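You operate a simulated robot arm through the tools that you are given. There is no shell and no other tool. Be economical: measure what you need, move in short steps, check, and stop when the job is done.

You are at the controls of a simulated two-armed robot. One attempt, no reset.

TASK
Take the teal sponge and leave it on the top of the intake box. Put one of the white jars from the top of the care cabinet on the pink block. Take the white sponge and put it on top of the yellow mask. Take the blue tin from the top of the care cabinet and put it on the back of the result table. Take the blue tag and leave it on the filter disc on the top of the care cabinet. Take the teal tag from the shelf of the orders board and leave it on the middle shelf of the store rack. Fetch the gap block and set it on the top of the pattern table. Open the yellow bar, put the purple tin on the middle shelf of the store rack away on the lower shelf of the store rack and shut the bar again. Put the green filter mat from the top of the pattern table on the top of the green mat. Any order will do. Set down upright: white jar, purple tin.

It is judged by the outcome, as a careful person would: the job done as asked, and still so three seconds after it is handed in. It fails if anything else is knocked over, pushed out of place, dropped, spilled or broken.

THE ROBOT
Two 6-joint arms with two-finger parallel grippers on one trunk, on a base that drives. Base frame: it is fixed to the floor where the robot stands at the start and does not move with it; the origin is under the middle of the robot, x ahead of it, y to its left, z up; the surface under the hand at the start is at about z = 0.86. Readings come in m, rad, newtons and seconds.
The left shoulder is at the start at [-0.077, 0.177, 0.832], the right one opposite. With the tool pointing down near the work surface each hand reaches from about 0.1 to 0.72 m from the robot's upright axis, wherever it stands, measured 20 degrees to its own side. Places, roughly: back of the result table (221x20 cm) [2.92, 1.82, 0.76]; blue tag (5x3x10 cm) [1, -0.5, 0.9]; blue tin (8x8x8 cm) [0.8, 0.2, 0.9]; filter disc (6x6x2 cm) [0.6, -0.1, 0.9]; gap block [0.75, 3.5, 1]; green filter mat (20x15x8 cm) [-2.6, 3.3, 0.9]; lower shelf of the store rack [0.2, 3.5, 0.5]; middle shelf of the store rack [0.8, 3.5, 0.9]; pink block [0.75, 0.5, 0.75]; purple tin [0.75, 3.5, 1]; teal sponge (8x6x6 cm) [0.5, 0.1, 0.9]; teal tag (5x3x10 cm) [1, -0.6, 0.9]; top of the green mat [-4.7, 3.5, 0.8]; top of the intake box (23x108 cm) [-4.36, -1.1, 0.8]; top of the pattern table [-2.6, 3.4, 0.9]; white jar (5x5x6 cm) [0.7, 0.2, 0.9]; white sponge (8x6x6 cm) [0.5, -0.1, 0.9]; yellow bar [0.1, 3.3, 0.5]; yellow mask (8x8x4 cm) [-0.7, 1.1, 0.8]. Payload 1.57 kg a hand.
Tool frame (each hand has its own): the origin (TCP) lies between the finger pads and is the grasp point; the fingertips stand 0.03 m ahead of it; z points along the fingers, y is the line along which they close. Largest opening 0.08 m; finger width 0.017, thickness 0.012; the body of the gripper, 0.04 by 0.082 m, starts 0.08 m behind the TCP.
Orientation is that of the tool frame in the base frame, as [roll, pitch, yaw] about the fixed x, y, z axes, in that order (R = Rz(yaw) Ry(pitch) Rx(roll)). With the fingers straight down and closing along the base's y, the tool's x points along the base's -x, its y along +y and its z along -z.

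THE INTERFACE
- The arms move only by the tool arm_command. It takes "left_rows", "right_rows" or both (then of equal length, played together; a hand with none holds still); each is a list of rows, each a list of 7 numbers: the shift along the base's x, y, z in units of 30 mm (1.0 is 30 mm), then the turn, a rotation vector about the base's x, y, z in units of 5 degrees (1.0 is 5 degrees), then the gripper command, from -1 (fully open) to 1 (shut), values between in proportion. In form: [[tx, ty, tz, rx, ry, rz, jaw], ...]. A call has 1 to 8 rows; each row shifts and turns the commanded pose from where the row before left it. A call with a number of a shift or a turn outside -1 to 1 is refused whole. Rows are played at 5 a second. More than 0.05 m and 0.15 rad between two rows, or a gripper value outside its range, and nothing of the call is played. Where a pose cannot be reached the arm comes as near as it can. A force on the tool above 40 N (or 10 N above the force at the start of the call, whichever is more), or a blocked arm, ends the call early, and 0.2 s more pass. Each finger travels about 0.072 m/s and halts on what it meets, pressing with about 38 N; the grip force reading is that of the motor and also rises with nothing between the fingers. The clock runs only during rows and for 0.2 s after the last one: add rows that do not move to give the fingers time. It gives the time, the measured TCP pose, the force on the tool (base axes), the opening and the grip force at its end, in the units of the frame above (readings bear some noise), with the torque about the TCP (base axes, N m) and any sound that the robot's microphone picked up.
- Cameras (640 x 400 px; columns grow to the right, rows downward): "scene" is now at [0.0385, 0.0386, 1.5574]; the picture's right is [0.24, -0.97, 0.00], its down [-0.75, -0.18, -0.64] and it looks along [0.62, 0.15, -0.77] (base axes); focal length 273 px, centre (320, 200). "left" rides on the left gripper at [0.072, 0.007, -0.122] in its tool frame; the picture's right is [-0.09, 1.00, 0.00], its down [-0.84, -0.08, -0.54] and it looks along [-0.54, -0.05, 0.84] (tool axes); focal length 238 px, centre (320, 200). "right" rides on the right gripper at [0.072, -0.007, -0.122] in its tool frame; the picture's right is [0.09, 1.00, 0.00], its down [-0.84, 0.08, -0.54] and it looks along [-0.54, 0.05, 0.84] (tool axes); focal length 238 px, centre (320, 200). There is no depth. A picture from a camera that has moved, and an enlarged one, comes with that camera's place and axes in the base frame and with its lens. The place of the scene camera against the robot may be out by one fixed shift of up to 0.025 m in any direction.
- grab_frame(camera): a new picture of that camera. It takes no simulated time.
- slide_trunk(by): slides the trunk up (or, below 0, down) by that many m; the arms and the scene camera ride with it, the base frame stays. It gives what a move gives, with no picture.
- roll_base(legs): drives the robot by 1 to 6 legs, each [ahead, left, turn to the left] in m, m and rad, along the robot's own axes; the way and the turn of a leg run together, so that a leg with both is an arc; at most 1.5 m and 3.142 rad a leg. The arms and the cameras ride along, it lands a little off, and it stops where it bumps. It gives what a move gives.
- pan_tilt(pan, tilt): turns the head with the scene camera to pan (to the left, within 2.496 rad either way) and tilt (down, from -0.506 to 1.204), counted from straight ahead of the robot. It gives what a move gives.
- enlarge(camera, box): a new picture of the part [left, top, right, bottom] of that camera's present view, enlarged. It takes no simulated time.
- hand_in(): hands the job in; it is judged then, once.

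Work in short steps. Places have to be worked out from the pictures, the camera data and where the tool is seen: move nearer, look again, correct. Check each grasp and each placing, and mend what went wrong. You have 525 turns and 302 pictures in all, those below and enlarged ones among them. Open the grippers and draw the arms clear of the work before you hand the job in, unless the task says otherwise; then end with one line.

The tools are called after "Call:" as a command line: name --argument value ..., lists and objects as JSON in quotes. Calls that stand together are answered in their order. arm_command: Moves the arms, as the interface text tells. Its arguments: {"type":"object","properties":{"left_rows":{"type":"array"},"right_rows":{"type":"array"}},"required":[]} The other tools are called the same way: slide_trunk (by) slides the trunk up or down; roll_base (legs) drives the base; pan_tilt (pan, tilt) turns the head that bears the scene camera; grab_frame (camera) takes a picture; enlarge (camera, box) takes an enlarged picture of a part of a camera's view; hand_in () hands the job in.

At the start:

```text
time_s: 0.0
left_ee_pos: [0.4278, 0.3813, 1.1574]
left_orientation: [3.141, -0.001, -3.141]
left_contact_force: [0.3, 0.7, -0.3]
left_torque: [0.03, 0.02, 0.0]
left_grip_width: 0.0797
left_gripper_force: 0.0
right_ee_pos: [0.4064, -0.0783, 1.1719]
right_orientation: [-3.141, 0.001, -3.141]
right_contact_force: [1.4, -0.1, 0.1]
right_torque: [0.03, 0.01, 0.01]
right_grip_width: 0.08
right_gripper_force: 0.0
trunk travel left (down, up): [-0.275, 0.053]
robot x, y, heading: [-0.0046, 0.001, -0.001]
head pan, tilt: [0.239, 0.881]
```

scene: 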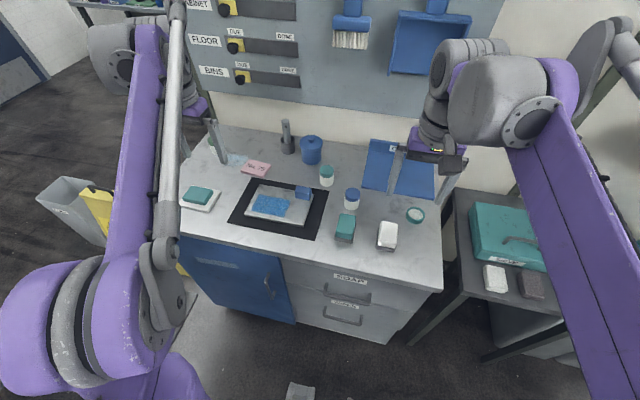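
right: 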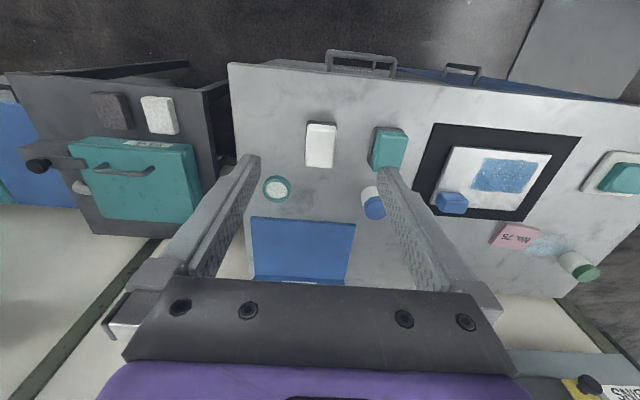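
left: 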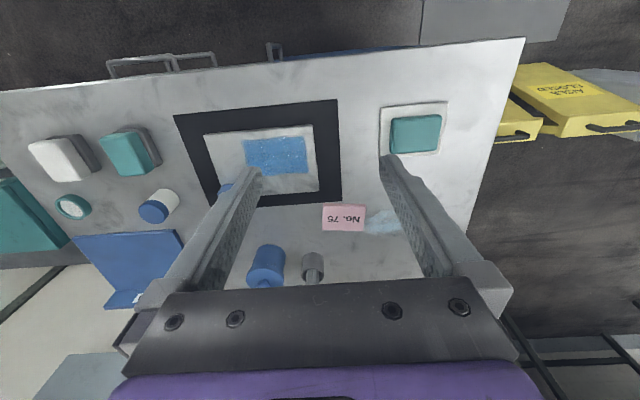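

I start by looking closer at the cabinet top and surroundings to identify the items.

Call:
enlarge --camera "scene" --box '[170, 110, 450, 285]'

Call:
pan_tilt --pan -0.5 --tilt 0.5

Call:
grab_frame --camera "scene"

```text
2.29 times, centred on (310, 198) of scene
camera zoom: at [0.0385, 0.0386, 1.5574], right [0.24, -0.97, 0.0], down [-0.75, -0.18, -0.64], along [0.62, 0.15, -0.77], focal length 624 px, centre (343, 206)
```

zoom: 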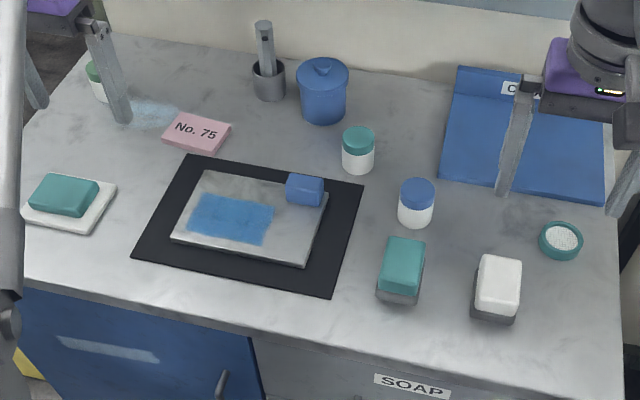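

```text
time_s: 1.1
left_ee_pos: [0.4272, 0.3811, 1.1575]
left_orientation: [3.141, 0.0, -3.142]
left_contact_force: [0.2, 0.3, 0.8]
left_torque: [-0.01, -0.02, 0.02]
left_grip_width: 0.0798
left_gripper_force: 0.0
right_ee_pos: [0.4057, -0.0769, 1.1722]
right_orientation: [-3.141, 0.001, 3.141]
right_contact_force: [-0.2, -0.3, -0.2]
right_torque: [0.04, -0.02, 0.02]
right_grip_width: 0.0802
right_gripper_force: 0.1
trunk travel left (down, up): [-0.275, 0.053]
robot x, y, heading: [-0.0029, -0.0005, 0.002]
head pan, tilt: [-0.499, 0.499]
```

```text
297 pictures are left
camera scene: at [0.0441, -0.023, 1.5898], right [-0.48, -0.88, 0.0], down [-0.42, 0.23, -0.88], along [0.77, -0.42, -0.48], focal length 273 px, centre (320, 200)
```

scene: 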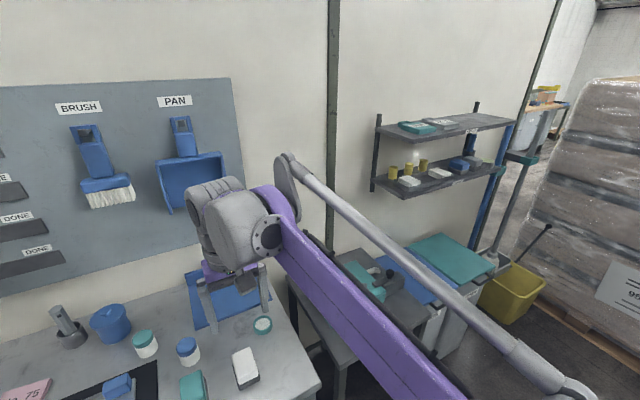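

Tags aren't visible yet; I look around further.

Call:
pan_tilt --pan -0.9 --tilt 0.8

Call:
grab_frame --camera "scene"

Call:
pan_tilt --pan 0.3 --tilt 0.4

Call:
grab_frame --camera "scene"

Call:
pan_tilt --pan 1.3 --tilt 0.3

Call:
grab_frame --camera "scene"

Call:
pan_tilt --pan 2.3 --tilt 0.3

Call:
grab_frame --camera "scene"

Call:
pan_tilt --pan -2.3 --tilt 0.3

Call:
grab_frame --camera "scene"

```text
time_s: 2.0
left_ee_pos: [0.427, 0.3827, 1.1576]
left_orientation: [3.141, -0.001, -3.14]
left_contact_force: [0.4, 0.0, 0.8]
left_torque: [-0.05, 0.01, -0.01]
left_grip_width: 0.0799
left_gripper_force: 0.0
right_ee_pos: [0.4067, -0.078, 1.1719]
right_orientation: [3.14, 0.0, 3.142]
right_contact_force: [0.3, 0.8, -1.1]
right_torque: [-0.02, 0.0, 0.01]
right_grip_width: 0.08
right_gripper_force: 0.1
trunk travel left (down, up): [-0.275, 0.053]
robot x, y, heading: [0.0004, -0.0024, -0.002]
head pan, tilt: [-0.901, 0.799]
```

```text
296 pictures are left
camera scene: at [0.0143, -0.0427, 1.5639], right [-0.78, -0.62, 0.0], down [-0.45, 0.56, -0.7], along [0.43, -0.55, -0.72], focal length 273 px, centre (320, 200)
```

scene: 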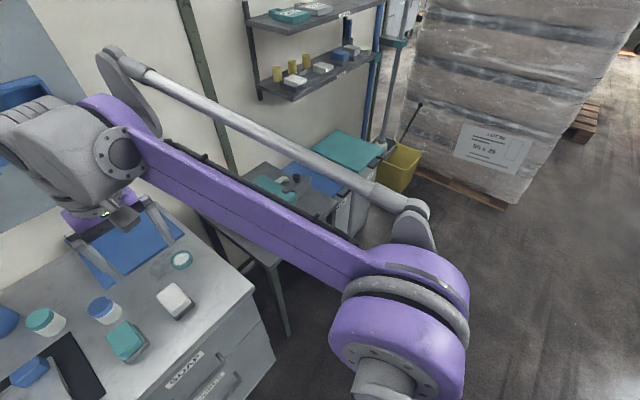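

```text
time_s: 3.4
left_ee_pos: [0.4269, 0.3815, 1.1578]
left_orientation: [3.141, 0.0, 3.14]
left_contact_force: [0.8, -0.6, 0.3]
left_torque: [0.01, 0.02, 0.01]
left_grip_width: 0.0798
left_gripper_force: 0.0
right_ee_pos: [0.4063, -0.0776, 1.1727]
right_orientation: [3.141, -0.001, -3.141]
right_contact_force: [0.5, -0.2, 0.2]
right_torque: [-0.04, 0.01, -0.01]
right_grip_width: 0.0799
right_gripper_force: 0.0
trunk travel left (down, up): [-0.275, 0.053]
robot x, y, heading: [0.0006, 0.0015, 0.002]
head pan, tilt: [0.3, 0.4]
```

```text
295 pictures are left
camera scene: at [0.0527, 0.0478, 1.5989], right [0.3, -0.96, 0.0], down [-0.37, -0.11, -0.92], along [0.88, 0.27, -0.39], focal length 273 px, centre (320, 200)
```

scene: 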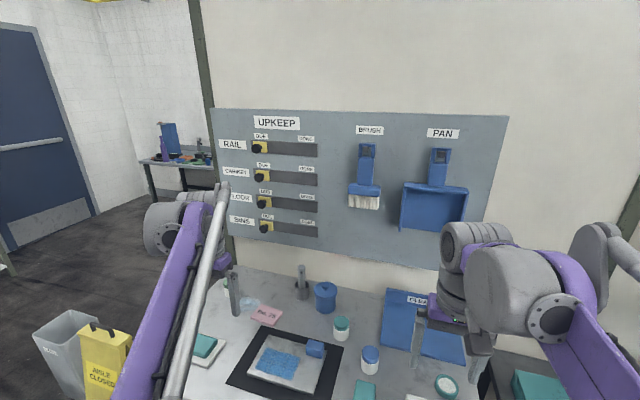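

```text
time_s: 4.6
left_ee_pos: [0.4289, 0.3805, 1.1571]
left_orientation: [-3.14, 0.0, -3.141]
left_contact_force: [0.5, 0.3, -0.4]
left_torque: [0.02, 0.0, 0.0]
left_grip_width: 0.0797
left_gripper_force: 0.1
right_ee_pos: [0.4068, -0.0761, 1.1738]
right_orientation: [3.141, 0.0, -3.14]
right_contact_force: [-0.4, 0.3, -0.4]
right_torque: [-0.02, 0.0, 0.0]
right_grip_width: 0.0801
right_gripper_force: 0.0
trunk travel left (down, up): [-0.275, 0.053]
robot x, y, heading: [-0.0032, 0.0012, 0.0]
head pan, tilt: [1.3, 0.3]
```

```text
294 pictures are left
camera scene: at [-0.0109, 0.1105, 1.6082], right [0.96, -0.27, 0.0], down [-0.08, -0.28, -0.96], along [0.26, 0.92, -0.3], focal length 273 px, centre (320, 200)
```

scene: 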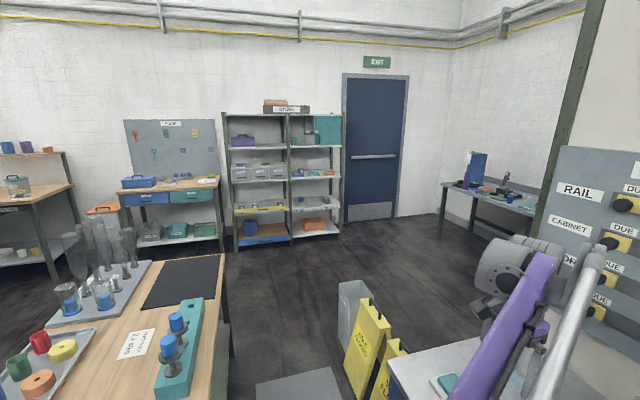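

```text
time_s: 5.9
left_ee_pos: [0.428, 0.3814, 1.1567]
left_orientation: [3.141, 0.0, -3.141]
left_contact_force: [-0.1, 0.0, 0.8]
left_torque: [-0.03, -0.01, -0.01]
left_grip_width: 0.08
left_gripper_force: 0.2
right_ee_pos: [0.4076, -0.0782, 1.1723]
right_orientation: [3.14, 0.001, 3.141]
right_contact_force: [0.6, 1.1, -0.4]
right_torque: [-0.01, -0.01, 0.04]
right_grip_width: 0.08
right_gripper_force: 0.1
trunk travel left (down, up): [-0.275, 0.053]
robot x, y, heading: [-0.0025, 0.0042, 0.001]
head pan, tilt: [2.3, 0.3]
```

```text
293 pictures are left
camera scene: at [-0.0981, 0.0901, 1.6082], right [0.75, 0.67, 0.0], down [0.2, -0.22, -0.96], along [-0.64, 0.71, -0.3], focal length 273 px, centre (320, 200)
```

scene: 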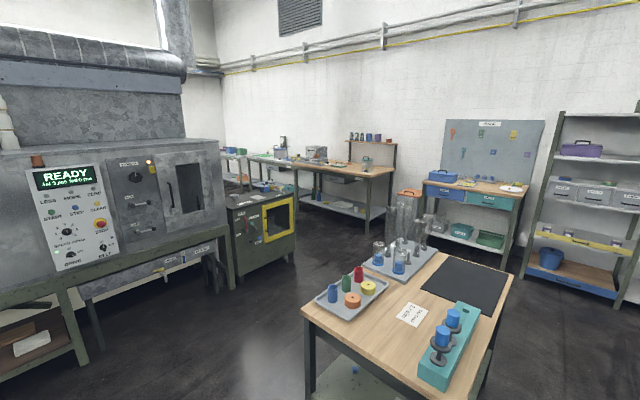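

```text
time_s: 9.6
left_ee_pos: [0.429, 0.3817, 1.1573]
left_orientation: [3.141, 0.001, -3.139]
left_contact_force: [0.1, 0.6, 0.4]
left_torque: [-0.03, -0.02, 0.01]
left_grip_width: 0.0801
left_gripper_force: 0.1
right_ee_pos: [0.4062, -0.0776, 1.1728]
right_orientation: [3.141, 0.0, 3.141]
right_contact_force: [-0.9, -0.5, 0.1]
right_torque: [-0.01, 0.03, -0.02]
right_grip_width: 0.0801
right_gripper_force: 0.0
trunk travel left (down, up): [-0.275, 0.053]
robot x, y, heading: [0.0013, -0.0007, -0.002]
head pan, tilt: [-2.3, 0.3]
```

```text
292 pictures are left
camera scene: at [-0.0981, -0.0491, 1.6082], right [-0.75, 0.67, 0.0], down [0.2, 0.22, -0.96], along [-0.64, -0.71, -0.3], focal length 273 px, centre (320, 200)
```

scene: 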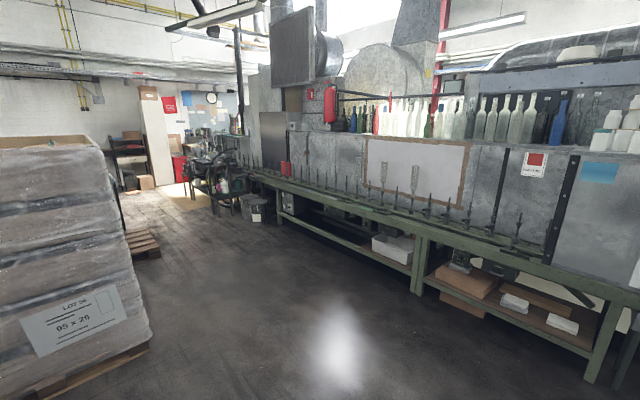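

Call:
pan_tilt --pan -0.6 --tilt 0.6

Call:
enlarge --camera "scene" --box '[220, 40, 500, 215]'

Call:
enlarge --camera "right" --box '[0, 40, 320, 240]'

```text
time_s: 11.3
left_ee_pos: [0.4274, 0.3823, 1.1576]
left_orientation: [-3.141, 0.0, 3.141]
left_contact_force: [-0.2, 0.2, 0.3]
left_torque: [0.01, -0.01, -0.01]
left_grip_width: 0.0801
left_gripper_force: 0.1
right_ee_pos: [0.4066, -0.0777, 1.1719]
right_orientation: [3.141, 0.001, -3.141]
right_contact_force: [0.0, 0.4, -0.4]
right_torque: [-0.03, 0.02, 0.0]
right_grip_width: 0.0799
right_gripper_force: 0.1
trunk travel left (down, up): [-0.275, 0.053]
robot x, y, heading: [0.0002, 0.0024, 0.001]
head pan, tilt: [-0.6, 0.6]
```

```text
2.29 times, centred on (360, 128) of scene
camera zoom: at [0.037, -0.0295, 1.5807], right [-0.57, -0.82, 0.0], down [-0.47, 0.32, -0.83], along [0.68, -0.47, -0.56], focal length 624 px, centre (229, 366)
```

zoom: 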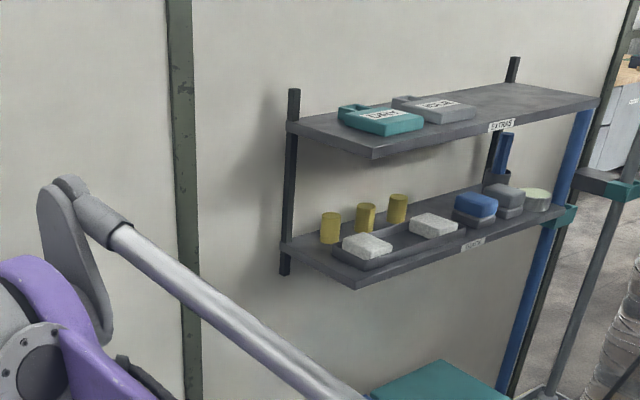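

```text
2.00 times, centred on (160, 140) of right
camera zoom: at [0.3345, -0.0842, 1.2956], right [-0.09, 1.0, 0.0], down [0.84, 0.08, 0.54], along [0.54, 0.05, -0.84], focal length 477 px, centre (640, 320)
```

zoom: 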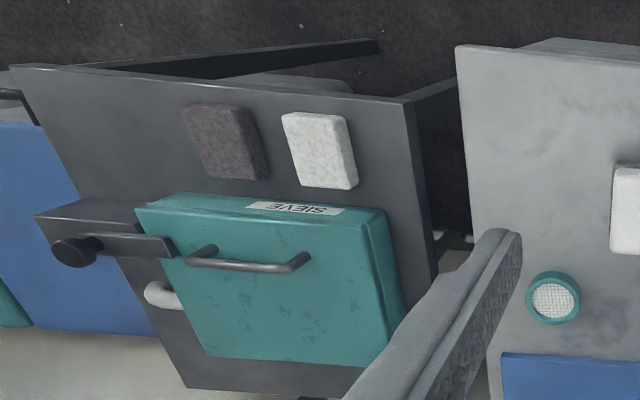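

Call:
pan_tilt --pan -1.5 --tilt 0.3

Call:
grab_frame --camera "scene"

Call:
roll_base --legs '[[-0.4, 0, 0], [0, -0.7, 0]]'

Call:
pan_tilt --pan 0.0 --tilt 0.45

Call:
grab_frame --camera "scene"

```text
time_s: 12.5
left_ee_pos: [0.4275, 0.3818, 1.1569]
left_orientation: [3.141, 0.001, -3.142]
left_contact_force: [-0.3, 0.7, -0.5]
left_torque: [0.01, 0.03, 0.02]
left_grip_width: 0.0801
left_gripper_force: 0.1
right_ee_pos: [0.4065, -0.0763, 1.1735]
right_orientation: [-3.14, 0.0, -3.141]
right_contact_force: [0.5, 0.3, 0.1]
right_torque: [-0.01, 0.01, 0.01]
right_grip_width: 0.0797
right_gripper_force: 0.1
trunk travel left (down, up): [-0.275, 0.053]
robot x, y, heading: [-0.0007, 0.0023, -0.002]
head pan, tilt: [-1.499, 0.3]
```

```text
289 pictures are left
camera scene: at [-0.0291, -0.0726, 1.6082], right [-1.0, -0.07, 0.0], down [-0.02, 0.3, -0.96], along [0.07, -0.95, -0.3], focal length 273 px, centre (320, 200)
```

scene: 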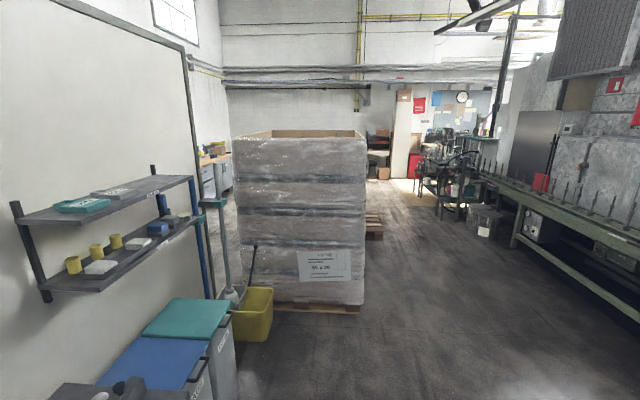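

```text
time_s: 21.2
left_ee_pos: [0.0239, -0.329, 1.1567]
left_orientation: [3.142, 0.002, 3.133]
left_contact_force: [0.0, -0.3, -0.4]
left_torque: [0.03, -0.02, 0.0]
left_grip_width: 0.0802
left_gripper_force: 0.0
right_ee_pos: [-0.0016, -0.7879, 1.1731]
right_orientation: [-3.142, 0.0, 3.133]
right_contact_force: [-0.4, 0.3, 0.2]
right_torque: [0.01, -0.01, -0.02]
right_grip_width: 0.0798
right_gripper_force: 0.0
trunk travel left (down, up): [-0.275, 0.053]
robot x, y, heading: [-0.4075, -0.7037, -0.01]
head pan, tilt: [-1.499, 0.3]
```

```text
time_s: 22.8
left_ee_pos: [0.0241, -0.3282, 1.1564]
left_orientation: [-3.14, 0.0, 3.133]
left_contact_force: [-0.1, -0.2, 0.1]
left_torque: [-0.03, 0.01, -0.02]
left_grip_width: 0.0801
left_gripper_force: 0.0
right_ee_pos: [-0.001, -0.7876, 1.1735]
right_orientation: [-3.141, 0.0, 3.133]
right_contact_force: [0.5, 0.5, 0.7]
right_torque: [0.0, 0.01, 0.0]
right_grip_width: 0.0802
right_gripper_force: 0.1
trunk travel left (down, up): [-0.275, 0.053]
robot x, y, heading: [-0.407, -0.7061, -0.01]
head pan, tilt: [0.0, 0.45]
```

```text
288 pictures are left
camera scene: at [-0.3509, -0.6867, 1.5943], right [-0.01, -1.0, 0.0], down [-0.44, 0.0, -0.9], along [0.9, -0.01, -0.44], focal length 273 px, centre (320, 200)
```

scene: 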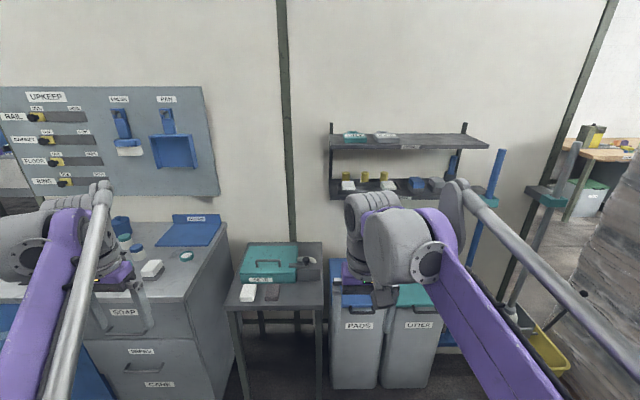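

The orders board is likely on the other side of this partition. First, handle the jar: back to the cabinet, a bit left.

Call:
roll_base --legs '[[0, 0.81, 0.01], [0.46, 0, 0]]'

Call:
pan_tilt --pan 0.1 --tilt 0.9

Call:
grab_frame --camera "left"

Call:
grab_frame --camera "scene"

```text
time_s: 32.7
left_ee_pos: [0.4821, 0.48, 1.1564]
left_orientation: [-3.141, -0.001, -3.14]
left_contact_force: [0.2, 1.3, 0.1]
left_torque: [0.01, -0.02, -0.01]
left_grip_width: 0.0801
left_gripper_force: 0.0
right_ee_pos: [0.4611, 0.0233, 1.1729]
right_orientation: [3.141, 0.001, -3.141]
right_contact_force: [-0.2, 1.2, 0.4]
right_torque: [0.02, 0.01, 0.02]
right_grip_width: 0.0801
right_gripper_force: 0.0
trunk travel left (down, up): [-0.275, 0.053]
robot x, y, heading: [0.054, 0.0985, 0.001]
head pan, tilt: [0.0, 0.45]
```

```text
time_s: 33.6
left_ee_pos: [0.4809, 0.4808, 1.1572]
left_orientation: [-3.142, -0.001, -3.139]
left_contact_force: [0.2, 0.3, -0.3]
left_torque: [-0.01, -0.01, -0.03]
left_grip_width: 0.0801
left_gripper_force: 0.0
right_ee_pos: [0.4597, 0.0216, 1.1736]
right_orientation: [-3.141, 0.0, -3.138]
right_contact_force: [-0.4, 0.1, -0.1]
right_torque: [0.0, 0.02, 0.0]
right_grip_width: 0.0801
right_gripper_force: 0.1
trunk travel left (down, up): [-0.275, 0.053]
robot x, y, heading: [0.0508, 0.0958, 0.009]
head pan, tilt: [0.099, 0.901]
```

```text
287 pictures are left
camera left: at [0.408, 0.4892, 1.2793], right [0.09, 1.0, 0.0], down [0.84, -0.08, 0.54], along [0.54, -0.05, -0.84], focal length 238 px, centre (320, 200)
```

left: 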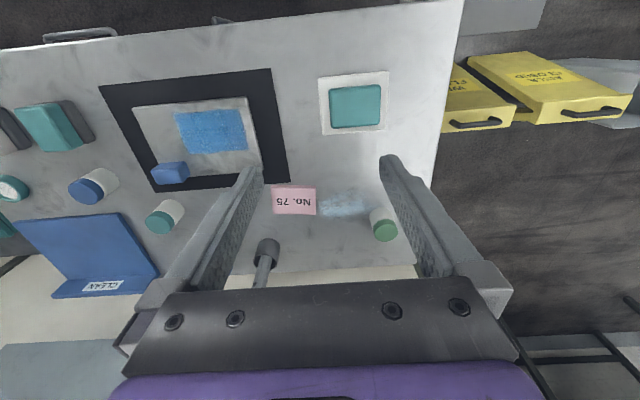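

```text
286 pictures are left
camera scene: at [0.0933, 0.1272, 1.556], right [0.1, -0.99, 0.0], down [-0.78, -0.08, -0.62], along [0.62, 0.06, -0.78], focal length 273 px, centre (320, 200)
```

scene: 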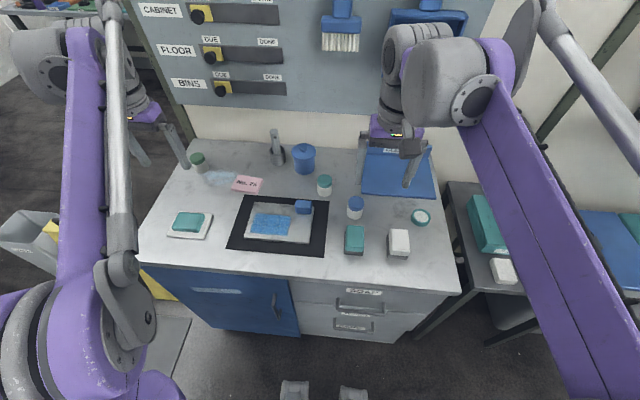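

Jar with teal lid at ≈(.665,.163), pink block centre ≈(.668,.411). I move the left hand towards the jar and the right hand out of the way.

Call:
arm_command --left_rows '[[0.7, -1, -0.3, 0, 0, 0, -1], [0.7, -1, -0.3, 0, 0, 0, -1], [0.7, -1, -0.3, 0, 0, 0, -1], [0.7, -1, -0.3, 0, 0, 0, -1], [0.7, -1, -0.3, 0, 0, 0, -1], [0.7, -1, -0.3, 0, 0, 0, -1], [0.7, -1, -0.3, 0, 0, 0, -1], [0.7, -1, -0.3, 0, 0, 0, -1]]' --right_rows '[[0, -0.8, 0, 0, 0, 0, -1], [0, -0.8, 0, 0, 0, 0, -1], [0, -0.8, 0, 0, 0, 0, -1], [0, -0.8, 0, 0, 0, 0, -1], [0, -0.8, 0, 0, 0, 0, -1], [0, -0.8, 0, 0, 0, 0, -1], [0, -0.8, 0, 0, 0, 0, -1], [0, -0.8, 0, 0, 0, 0, -1]]'

Call:
grab_frame --camera "left"

```text
time_s: 35.4
left_ee_pos: [0.6511, 0.2383, 1.0851]
left_orientation: [3.138, -0.001, -3.141]
left_contact_force: [0.0, 0.6, 0.3]
left_torque: [0.01, 0.01, 0.01]
left_grip_width: 0.0798
left_gripper_force: 0.1
right_ee_pos: [0.4625, -0.1705, 1.172]
right_orientation: [3.141, 0.001, -3.14]
right_contact_force: [-0.5, 1.2, 0.3]
right_torque: [0.01, 0.0, -0.02]
right_grip_width: 0.0798
right_gripper_force: 0.0
trunk travel left (down, up): [-0.275, 0.053]
robot x, y, heading: [0.054, 0.0983, -0.0]
head pan, tilt: [0.099, 0.901]
```

```text
285 pictures are left
camera left: at [0.5776, 0.2461, 1.2071], right [0.09, 1.0, 0.0], down [0.84, -0.08, 0.54], along [0.54, -0.05, -0.84], focal length 238 px, centre (320, 200)
```

left: 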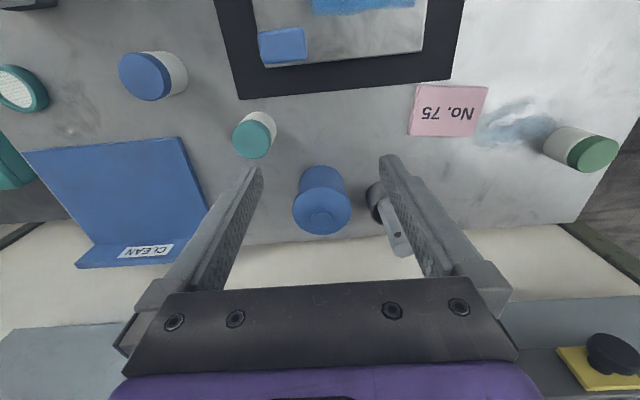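

Jar at ≈(.664,.155). I move above it and descend to z≈.90.

Call:
arm_command --left_rows '[[0.15, -0.92, 0, 0, 0, 0, -1], [0.15, -0.92, 0, 0, 0, 0, -1], [0.15, -0.92, 0, 0, 0, 0, -1], [0, 0, -0.9, 0, 0, 0, -1], [0, 0, -0.9, 0, 0, 0, -1], [0, 0, -0.9, 0, 0, 0, -1]]'

Call:
grab_frame --camera "left"

```text
time_s: 36.8
left_ee_pos: [0.6638, 0.1585, 1.0055]
left_orientation: [3.14, 0.0, -3.139]
left_contact_force: [0.4, -0.6, 0.5]
left_torque: [0.01, -0.02, -0.01]
left_grip_width: 0.0801
left_gripper_force: 0.0
right_ee_pos: [0.4613, -0.169, 1.1722]
right_orientation: [3.141, -0.002, -3.14]
right_contact_force: [-0.5, -0.3, -0.4]
right_torque: [-0.02, 0.01, 0.02]
right_grip_width: 0.08
right_gripper_force: 0.1
trunk travel left (down, up): [-0.275, 0.053]
robot x, y, heading: [0.0519, 0.1002, 0.001]
head pan, tilt: [0.099, 0.901]
```

```text
284 pictures are left
camera left: at [0.5903, 0.1659, 1.127], right [0.09, 1.0, 0.0], down [0.84, -0.08, 0.54], along [0.54, -0.05, -0.84], focal length 238 px, centre (320, 200)
```

left: 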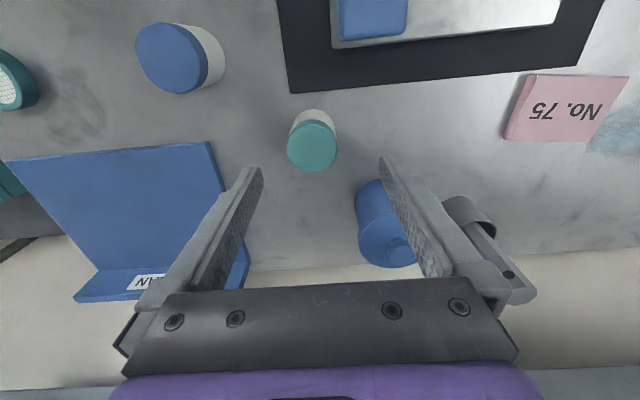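

Call:
arm_command --left_rows '[[0, -0.17, -0.9, 0, 0, 0, -1], [0, 0, -0.9, 0, 0, 0, -1], [0, 0, -0.9, 0, 0, 0, -1], [0, 0, -0.8, 0, 0, 0, -1], [0, 0, 0, 0, 0, 0, 1], [0, 0, 0, 0, 0, 0, 1], [0, 0, 0, 0, 0, 0, 1]]'

Call:
grab_frame --camera "left"

```text
time_s: 38.4
left_ee_pos: [0.6636, 0.1535, 0.8993]
left_orientation: [3.141, 0.002, -3.14]
left_contact_force: [0.0, 0.4, 0.0]
left_torque: [0.01, 0.0, -0.05]
left_grip_width: 0.0461
left_gripper_force: 38.2
right_ee_pos: [0.4608, -0.1692, 1.1733]
right_orientation: [3.141, -0.001, -3.141]
right_contact_force: [-0.4, 0.2, -0.3]
right_torque: [-0.02, 0.0, 0.0]
right_grip_width: 0.0796
right_gripper_force: 0.0
trunk travel left (down, up): [-0.275, 0.053]
robot x, y, heading: [0.0547, 0.1021, 0.001]
head pan, tilt: [0.099, 0.901]
```

```text
283 pictures are left
camera left: at [0.5902, 0.1617, 1.0211], right [0.09, 1.0, 0.0], down [0.84, -0.08, 0.54], along [0.54, -0.05, -0.84], focal length 238 px, centre (320, 200)
```

left: 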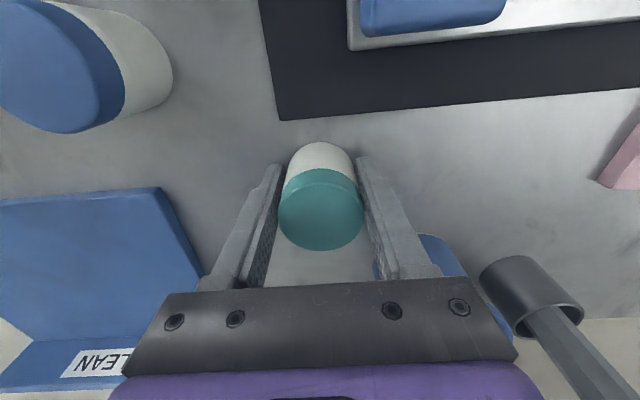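

Held. Lift and carry over the pink block.

Call:
arm_command --left_rows '[[0, 0, 1, 0, 0, 0, 1], [0, 0, 1, 0, 0, 0, 1], [0, 0, 1, 0, 0, 0, 1], [0, 1, 0, 0, 0, 0, 1], [0, 1, 0, 0, 0, 0, 1], [0, 1, 0, 0, 0, 0, 1], [0, 1, 0, 0, 0, 0, 1], [0, 1, 0, 0, 0, 0, 1]]'

Call:
arm_command --left_rows '[[0, 1, 0, 0, 0, 0, 1], [0, 1, 0, 0, 0, 0, 1], [0, 1, 0, 0, 0, 0, 1], [0, 0, 0, 0, 0, 0, 1]]'

Call:
grab_frame --camera "left"

```text
time_s: 40.2
left_ee_pos: [0.6635, 0.3044, 0.9888]
left_orientation: [3.141, 0.0, -3.14]
left_contact_force: [-0.1, 1.0, -1.7]
left_torque: [-0.01, 0.0, -0.04]
left_grip_width: 0.0461
left_gripper_force: 38.0
right_ee_pos: [0.4614, -0.1681, 1.1723]
right_orientation: [3.14, 0.001, -3.141]
right_contact_force: [0.8, -0.4, -0.1]
right_torque: [-0.03, 0.03, 0.02]
right_grip_width: 0.0801
right_gripper_force: 0.1
trunk travel left (down, up): [-0.275, 0.053]
robot x, y, heading: [0.054, 0.1029, 0.004]
head pan, tilt: [0.099, 0.901]
```

```text
time_s: 41.2
left_ee_pos: [0.6643, 0.3931, 0.9886]
left_orientation: [3.14, -0.001, -3.139]
left_contact_force: [-0.2, -0.2, -2.1]
left_torque: [0.0, -0.01, 0.05]
left_grip_width: 0.0461
left_gripper_force: 38.4
right_ee_pos: [0.4614, -0.1688, 1.1717]
right_orientation: [3.141, 0.002, -3.14]
right_contact_force: [-0.6, -1.3, 0.1]
right_torque: [-0.02, -0.04, 0.01]
right_grip_width: 0.0802
right_gripper_force: 0.1
trunk travel left (down, up): [-0.275, 0.053]
robot x, y, heading: [0.0576, 0.0972, -0.0]
head pan, tilt: [0.099, 0.901]
```

```text
282 pictures are left
camera left: at [0.5908, 0.4014, 1.111], right [0.09, 1.0, 0.0], down [0.84, -0.08, 0.54], along [0.54, -0.05, -0.84], focal length 238 px, centre (320, 200)
```

left: 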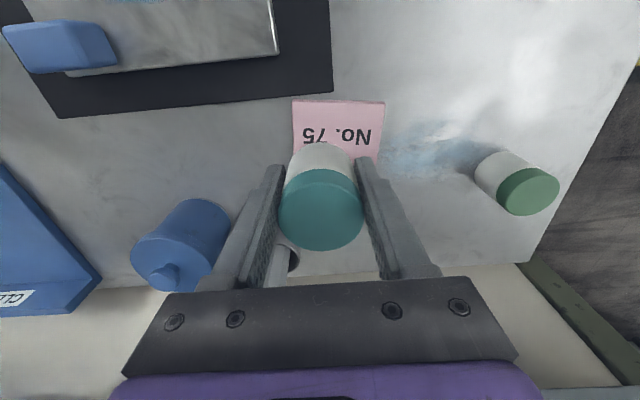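

Pink block centre ≈(.667,.41). I align and lower gently.

Call:
arm_command --left_rows '[[0.1, 0.6, 0, 0, 0, 0, 1], [0, 0, -0.8, 0, 0, 0, 1], [0, 0, -0.7, 0, 0, 0, 1], [0, 0, -0.2, 0, 0, 0, 1], [0, 0, -0.2, 0, 0, 0, 1], [0, 0, -0.15, 0, 0, 0, 1], [0, 0, -0.15, 0, 0, 0, 1]]'

Call:
grab_frame --camera "left"

```text
time_s: 42.8
left_ee_pos: [0.6664, 0.4115, 0.9226]
left_orientation: [3.141, 0.0, -3.139]
left_contact_force: [0.6, 0.3, -1.5]
left_torque: [-0.02, 0.03, 0.01]
left_grip_width: 0.0462
left_gripper_force: 38.0
right_ee_pos: [0.4618, -0.1695, 1.1723]
right_orientation: [3.141, 0.0, -3.139]
right_contact_force: [0.0, -0.3, -0.4]
right_torque: [-0.02, -0.02, -0.04]
right_grip_width: 0.0799
right_gripper_force: 0.1
trunk travel left (down, up): [-0.275, 0.053]
robot x, y, heading: [0.0541, 0.0957, -0.002]
head pan, tilt: [0.099, 0.901]
```

```text
281 pictures are left
camera left: at [0.5927, 0.4193, 1.045], right [0.09, 1.0, 0.0], down [0.84, -0.08, 0.54], along [0.54, -0.05, -0.84], focal length 238 px, centre (320, 200)
```

left: 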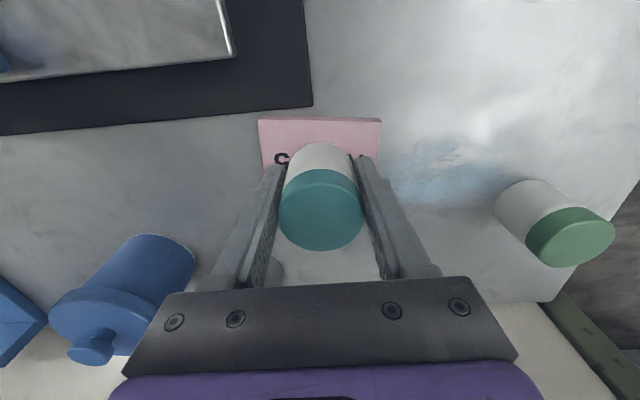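

Call:
arm_command --left_rows '[[0, 0, -0.1, 0, 0, 0, 1], [0, 0, -0.1, 0, 0, 0, 1], [0, 0, -0.1, 0, 0, 0, 1], [0, 0, -0.1, 0, 0, 0, 1], [0, 0, 0, 0, 0, 0, 1]]'

```text
time_s: 44.0
left_ee_pos: [0.6659, 0.4113, 0.9114]
left_orientation: [-3.14, 0.0, -3.14]
left_contact_force: [0.8, 0.3, -0.9]
left_torque: [-0.02, -0.04, 0.0]
left_grip_width: 0.0462
left_gripper_force: 37.6
right_ee_pos: [0.4613, -0.1691, 1.1742]
right_orientation: [-3.141, 0.0, -3.14]
right_contact_force: [0.5, -0.3, -0.9]
right_torque: [0.0, 0.0, 0.0]
right_grip_width: 0.0798
right_gripper_force: 0.1
trunk travel left (down, up): [-0.275, 0.053]
robot x, y, heading: [0.0563, 0.0984, 0.004]
head pan, tilt: [0.099, 0.901]
```

Call:
arm_command --left_rows '[[0, 0, -0.1, 0, 0, 0, 1], [0, 0, -0.1, 0, 0, 0, 1], [0, 0, -0.07, 0, 0, 0, 1], [0, 0, 0, 0, 0, 0, 1]]'

Call:
grab_frame --camera "left"

```text
time_s: 45.0
left_ee_pos: [0.6644, 0.4112, 0.9053]
left_orientation: [3.14, 0.003, -3.139]
left_contact_force: [3.8, 4.2, 35.3]
left_torque: [0.04, -0.3, -0.01]
left_grip_width: 0.0462
left_gripper_force: 38.4
right_ee_pos: [0.4577, -0.1697, 1.175]
right_orientation: [-3.14, 0.0, -3.139]
right_contact_force: [0.0, 0.0, 0.5]
right_torque: [0.02, 0.02, 0.0]
right_grip_width: 0.0799
right_gripper_force: 0.1
trunk travel left (down, up): [-0.275, 0.053]
robot x, y, heading: [0.0548, 0.0987, 0.0]
head pan, tilt: [0.099, 0.901]
```

```text
280 pictures are left
camera left: at [0.5907, 0.4185, 1.027], right [0.09, 1.0, 0.0], down [0.84, -0.08, 0.54], along [0.54, -0.05, -0.84], focal length 238 px, centre (320, 200)
```

left: 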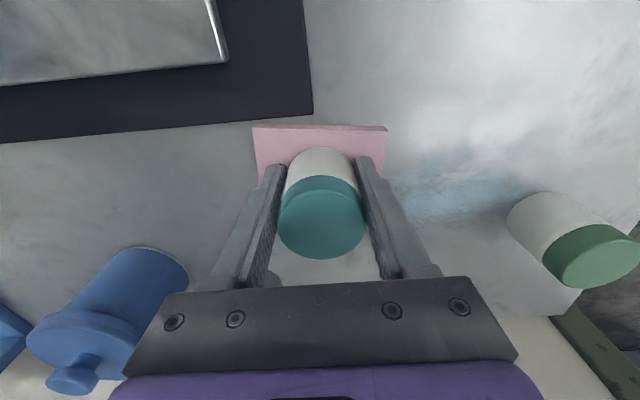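

Contact; ease up 2 mm, release and lift.

Call:
arm_command --left_rows '[[0, 0, 0.1, 0, 0, 0, 1], [0, 0, 0, 0, 0, 0, 0.3], [0, 0, 0, 0, 0, 0, -0.5], [0, 0, 0, 0, 0, 0, -0.5], [0, 0, 1, 0, 0, 0, -0.5], [0, 0, 1, 0, 0, 0, -0.5], [0, 0, 1, 0, 0, 0, -0.5], [0, 0, 1, 0, 0, 0, -1]]'

Call:
grab_frame --camera "left"

```text
time_s: 46.8
left_ee_pos: [0.6662, 0.4102, 1.0263]
left_orientation: [3.14, 0.001, -3.141]
left_contact_force: [0.4, 0.3, 0.0]
left_torque: [-0.01, 0.01, -0.01]
left_grip_width: 0.0801
left_gripper_force: 0.0
right_ee_pos: [0.4609, -0.1691, 1.1727]
right_orientation: [-3.141, 0.0, -3.14]
right_contact_force: [-0.1, -0.5, -0.9]
right_torque: [-0.03, 0.02, 0.04]
right_grip_width: 0.0802
right_gripper_force: 0.1
trunk travel left (down, up): [-0.275, 0.053]
robot x, y, heading: [0.0535, 0.0979, 0.002]
head pan, tilt: [0.099, 0.901]
```

```text
279 pictures are left
camera left: at [0.593, 0.4191, 1.1489], right [0.09, 1.0, 0.0], down [0.84, -0.08, 0.54], along [0.54, -0.05, -0.84], focal length 238 px, centre (320, 200)
```

left: 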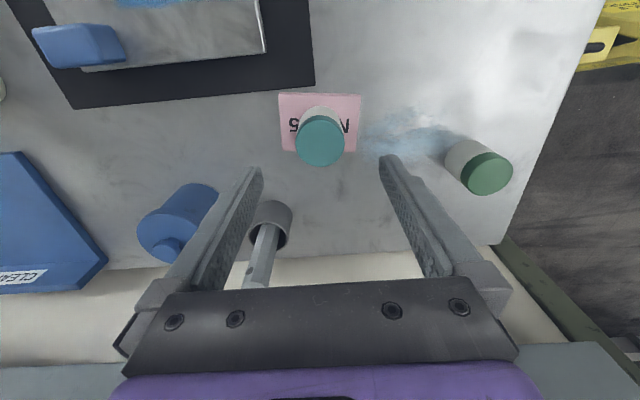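

Jar placed. Now look at the blue tin closely from above.

Call:
arm_command --left_rows '[[0, 0, 1, 0, 0, 0, -1], [0, -1, 0.5, 0, 0, 0, -1], [0.2, -1, 0, 0, 0, 0, -1], [0.2, -1, 0, 0, 0, 0, -1], [0.2, -1, 0, 0, 0, 0, -1], [0.2, -1, 0, 0, 0, 0, -1], [0.2, -1, 0, 0, 0, 0, -1]]'

Call:
grab_frame --camera "left"

Call:
enlarge --camera "scene" --box '[230, 110, 390, 210]'

```text
time_s: 48.4
left_ee_pos: [0.6795, 0.2403, 1.0643]
left_orientation: [3.141, 0.001, -3.14]
left_contact_force: [0.0, -0.8, 0.0]
left_torque: [0.01, 0.0, -0.01]
left_grip_width: 0.0798
left_gripper_force: 0.2
left hand out of reach, approached as far as the arm can: row 5, 6, 7
right_ee_pos: [0.4602, -0.1698, 1.1739]
right_orientation: [3.141, 0.001, -3.14]
right_contact_force: [-0.4, 0.5, 0.7]
right_torque: [0.02, -0.02, -0.02]
right_grip_width: 0.0798
right_gripper_force: 0.0
trunk travel left (down, up): [-0.275, 0.053]
robot x, y, heading: [0.0548, 0.0996, 0.001]
head pan, tilt: [0.099, 0.901]
```

```text
278 pictures are left
camera left: at [0.608, 0.2486, 1.1866], right [0.09, 1.0, 0.0], down [0.84, -0.08, 0.54], along [0.54, -0.05, -0.84], focal length 238 px, centre (320, 200)
```

left: 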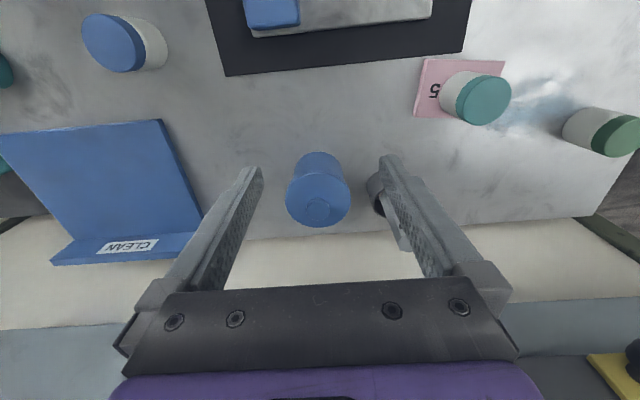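

```text
4.00 times, centred on (310, 160) of scene
camera zoom: at [0.0933, 0.127, 1.556], right [0.1, -0.99, 0.0], down [-0.78, -0.08, -0.62], along [0.62, 0.06, -0.78], focal length 1093 px, centre (360, 360)
```

zoom: 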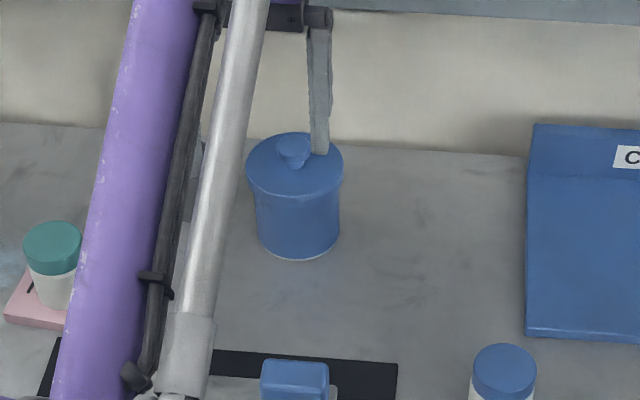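

The tin's lid is as wide as the gripper, but it has a ~2.7 cm knob. It's at the reach limit, so I drive 9 cm ahead with hand raised and look.

Call:
roll_base --legs '[[0.09, 0.08, 0]]'

Call:
grab_frame --camera "left"

```text
time_s: 49.7
left_ee_pos: [0.7564, 0.2933, 1.0651]
left_orientation: [3.141, 0.001, 3.139]
left_contact_force: [0.0, 0.3, 0.4]
left_torque: [0.07, 0.01, 0.0]
left_grip_width: 0.0798
left_gripper_force: 0.0
right_ee_pos: [0.5345, -0.1168, 1.173]
right_orientation: [3.141, -0.001, 3.14]
right_contact_force: [0.0, -0.3, 0.1]
right_torque: [0.05, -0.04, -0.01]
right_grip_width: 0.0799
right_gripper_force: 0.0
trunk travel left (down, up): [-0.275, 0.053]
robot x, y, heading: [0.1263, 0.1536, 0.001]
head pan, tilt: [0.099, 0.901]
```

```text
276 pictures are left
camera left: at [0.6821, 0.3012, 1.1869], right [0.09, 1.0, 0.0], down [0.84, -0.08, 0.54], along [0.54, -0.05, -0.84], focal length 238 px, centre (320, 200)
```

left: 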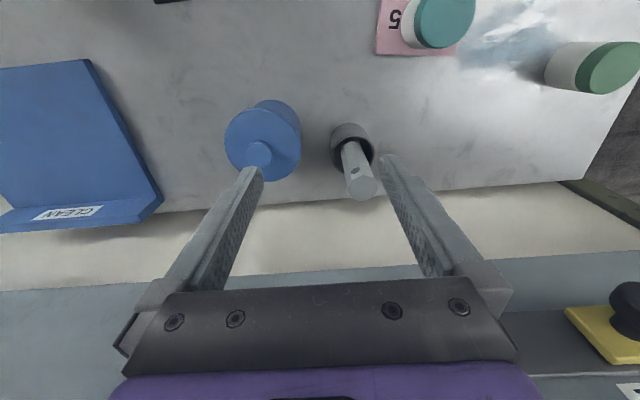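

Tin knob at ≈(.772,.226). I move above it with the jaw half open.

Call:
arm_command --left_rows '[[0.25, -0.75, 0, 0, 0, 0, -0.25], [0.25, -0.75, 0, 0, 0, 0, -0.25], [0, -0.75, 0, 0, 0, 0, -0.25], [0, 0, -0.9, 0, 0, 0, -0.25], [0, 0, -0.9, 0, 0, 0, -0.25], [0, 0, 0, 0, 0, 0, -0.25]]'

Call:
grab_frame --camera "left"

```text
time_s: 51.1
left_ee_pos: [0.7559, 0.2293, 1.0023]
left_orientation: [3.141, 0.0, 3.139]
left_contact_force: [-0.4, 0.6, 0.2]
left_torque: [-0.01, -0.01, 0.0]
left_grip_width: 0.0501
left_gripper_force: 0.0
left hand out of reach, approached as far as the arm can: row 1, 2
right_ee_pos: [0.5334, -0.1151, 1.1716]
right_orientation: [-3.141, 0.0, 3.14]
right_contact_force: [-0.3, -0.6, -0.5]
right_torque: [-0.01, -0.03, 0.02]
right_grip_width: 0.0798
right_gripper_force: 0.0
trunk travel left (down, up): [-0.275, 0.053]
robot x, y, heading: [0.1288, 0.1593, -0.004]
head pan, tilt: [0.099, 0.901]
```

```text
275 pictures are left
camera left: at [0.6826, 0.2368, 1.1242], right [0.09, 1.0, 0.0], down [0.84, -0.08, 0.54], along [0.54, -0.05, -0.84], focal length 238 px, centre (320, 200)
```

left: 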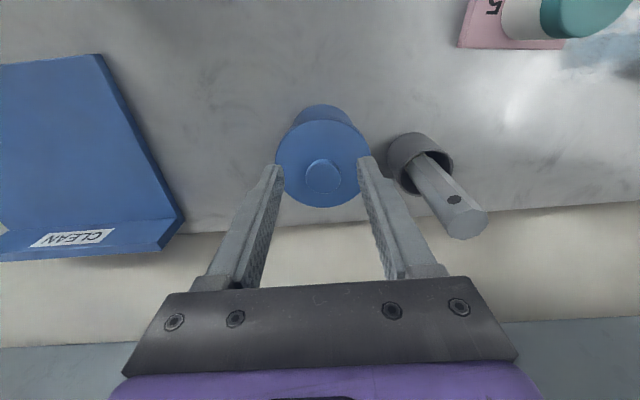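

Call:
slide_trunk --by 0.05

Call:
arm_command --left_rows '[[0, 0, -0.9, 0, 0, 0, -0.25], [0, 0, -0.8, 0, 0, 0, -0.25], [0.3, 0, 0, 0, 0, 0, -0.25], [0.25, 0, 0, 0, 0, 0, -0.25]]'

Call:
grab_frame --camera "left"

```text
time_s: 52.0
left_ee_pos: [0.7629, 0.2283, 1.0635]
left_orientation: [-3.141, 0.01, 3.14]
left_contact_force: [0.4, 0.1, -0.7]
left_torque: [-0.01, 0.01, 0.02]
left_grip_width: 0.0498
left_gripper_force: 0.1
right_ee_pos: [0.5325, -0.1159, 1.2231]
right_orientation: [-3.141, 0.001, 3.139]
right_contact_force: [-0.7, -0.8, -0.7]
right_torque: [0.01, 0.01, -0.02]
right_grip_width: 0.0799
right_gripper_force: 0.2
trunk travel left (down, up): [-0.325, 0.003]
robot x, y, heading: [0.128, 0.1527, -0.003]
head pan, tilt: [0.099, 0.901]
```

```text
time_s: 53.0
left_ee_pos: [0.8057, 0.2251, 1.033]
left_orientation: [3.14, 0.013, 3.139]
left_contact_force: [0.3, 0.8, -0.6]
left_torque: [0.0, -0.01, 0.04]
left_grip_width: 0.0499
left_gripper_force: 0.0
left hand out of reach, approached as far as the arm can: row 1, 2
right_ee_pos: [0.5346, -0.1148, 1.2233]
right_orientation: [3.14, -0.001, 3.139]
right_contact_force: [0.0, -0.2, -0.5]
right_torque: [-0.04, -0.02, 0.02]
right_grip_width: 0.08
right_gripper_force: 0.1
trunk travel left (down, up): [-0.325, 0.003]
robot x, y, heading: [0.1314, 0.1555, -0.001]
head pan, tilt: [0.099, 0.901]
```

```text
274 pictures are left
camera left: at [0.7307, 0.233, 1.1547], right [0.09, 1.0, 0.0], down [0.83, -0.08, 0.55], along [0.55, -0.05, -0.83], focal length 238 px, centre (320, 200)
```

left: 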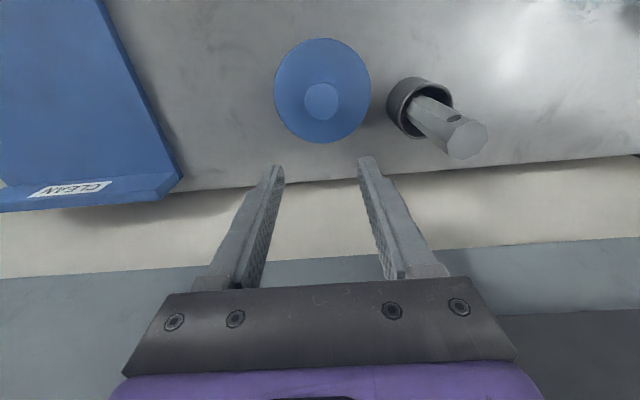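

Call:
arm_command --left_rows '[[-0.5, 0, 0, 0, 0, 0, -0.25], [-0.5, 0, 0, 0, 0, 0, -0.25], [0, 0, 0, 0, 0, 0, -0.25]]'

```text
time_s: 53.9
left_ee_pos: [0.7825, 0.224, 1.04]
left_orientation: [3.142, 0.012, 3.14]
left_contact_force: [0.4, 0.8, -0.7]
left_torque: [0.02, -0.01, -0.02]
left_grip_width: 0.05
left_gripper_force: 0.1
left hand out of reach, approached as far as the arm can: row 2
right_ee_pos: [0.5351, -0.1142, 1.2228]
right_orientation: [3.141, -0.001, 3.14]
right_contact_force: [0.3, -0.3, 0.4]
right_torque: [-0.03, 0.02, 0.0]
right_grip_width: 0.0802
right_gripper_force: 0.0
trunk travel left (down, up): [-0.325, 0.003]
robot x, y, heading: [0.1266, 0.157, -0.003]
head pan, tilt: [0.099, 0.901]
```

The reach limit is spherical: lower is reachable. I back off in x, go lower, then forward.

Call:
arm_command --left_rows '[[-0.7, 0, -0.6, 0, 0, 0, -0.25], [-0.6, 0, -0.6, 0, 0, 0, -0.25], [0, 0, 0, 0, 0, 0, -0.25]]'

Call:
grab_frame --camera "left"

```text
time_s: 54.6
left_ee_pos: [0.7823, 0.2247, 1.0409]
left_orientation: [-3.141, 0.01, 3.14]
left_contact_force: [0.3, -0.2, 0.0]
left_torque: [0.0, 0.02, -0.03]
left_grip_width: 0.0499
left_gripper_force: 0.0
left hand out of reach, approached as far as the arm can: row 1, 2
right_ee_pos: [0.5341, -0.1148, 1.2229]
right_orientation: [-3.141, -0.001, 3.14]
right_contact_force: [0.3, -0.1, 0.3]
right_torque: [-0.01, -0.02, 0.02]
right_grip_width: 0.0799
right_gripper_force: 0.1
trunk travel left (down, up): [-0.325, 0.003]
robot x, y, heading: [0.1285, 0.1547, 0.004]
head pan, tilt: [0.099, 0.901]
```

```text
273 pictures are left
camera left: at [0.7082, 0.2326, 1.1617], right [0.09, 1.0, 0.0], down [0.83, -0.08, 0.55], along [0.55, -0.05, -0.83], focal length 238 px, centre (320, 200)
```

left: 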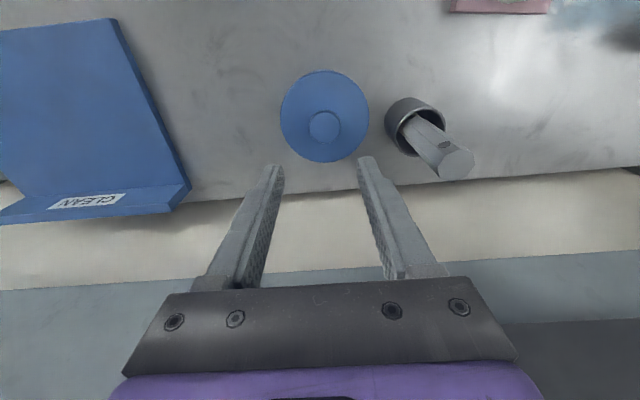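

Call:
arm_command --left_rows '[[-1, 0, 0.5, 0, 0, 0, -0.25], [-1, 0, 0.5, 0, 0, 0, -0.25], [0, 0, 0, 0, 0, 0, -0.25]]'

Call:
grab_frame --camera "scene"

```text
time_s: 55.5
left_ee_pos: [0.7339, 0.2223, 1.0852]
left_orientation: [-3.141, 0.012, 3.139]
left_contact_force: [-0.6, 0.1, -0.3]
left_torque: [0.01, 0.01, -0.01]
left_grip_width: 0.0501
left_gripper_force: 0.0
left hand out of reach, approached as far as the arm can: row 1, 2
right_ee_pos: [0.5335, -0.1152, 1.2233]
right_orientation: [3.141, -0.001, 3.14]
right_contact_force: [0.4, 0.2, 0.5]
right_torque: [-0.02, 0.01, 0.01]
right_grip_width: 0.08
right_gripper_force: 0.1
trunk travel left (down, up): [-0.325, 0.003]
robot x, y, heading: [0.1272, 0.1507, -0.002]
head pan, tilt: [0.099, 0.901]
```

```text
272 pictures are left
camera scene: at [0.1655, 0.1828, 1.6089], right [0.1, -1.0, 0.0], down [-0.78, -0.08, -0.62], along [0.62, 0.06, -0.78], focal length 273 px, centre (320, 200)
```

scene: 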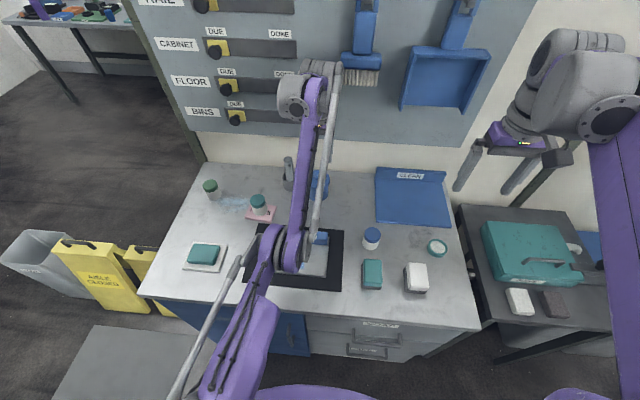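

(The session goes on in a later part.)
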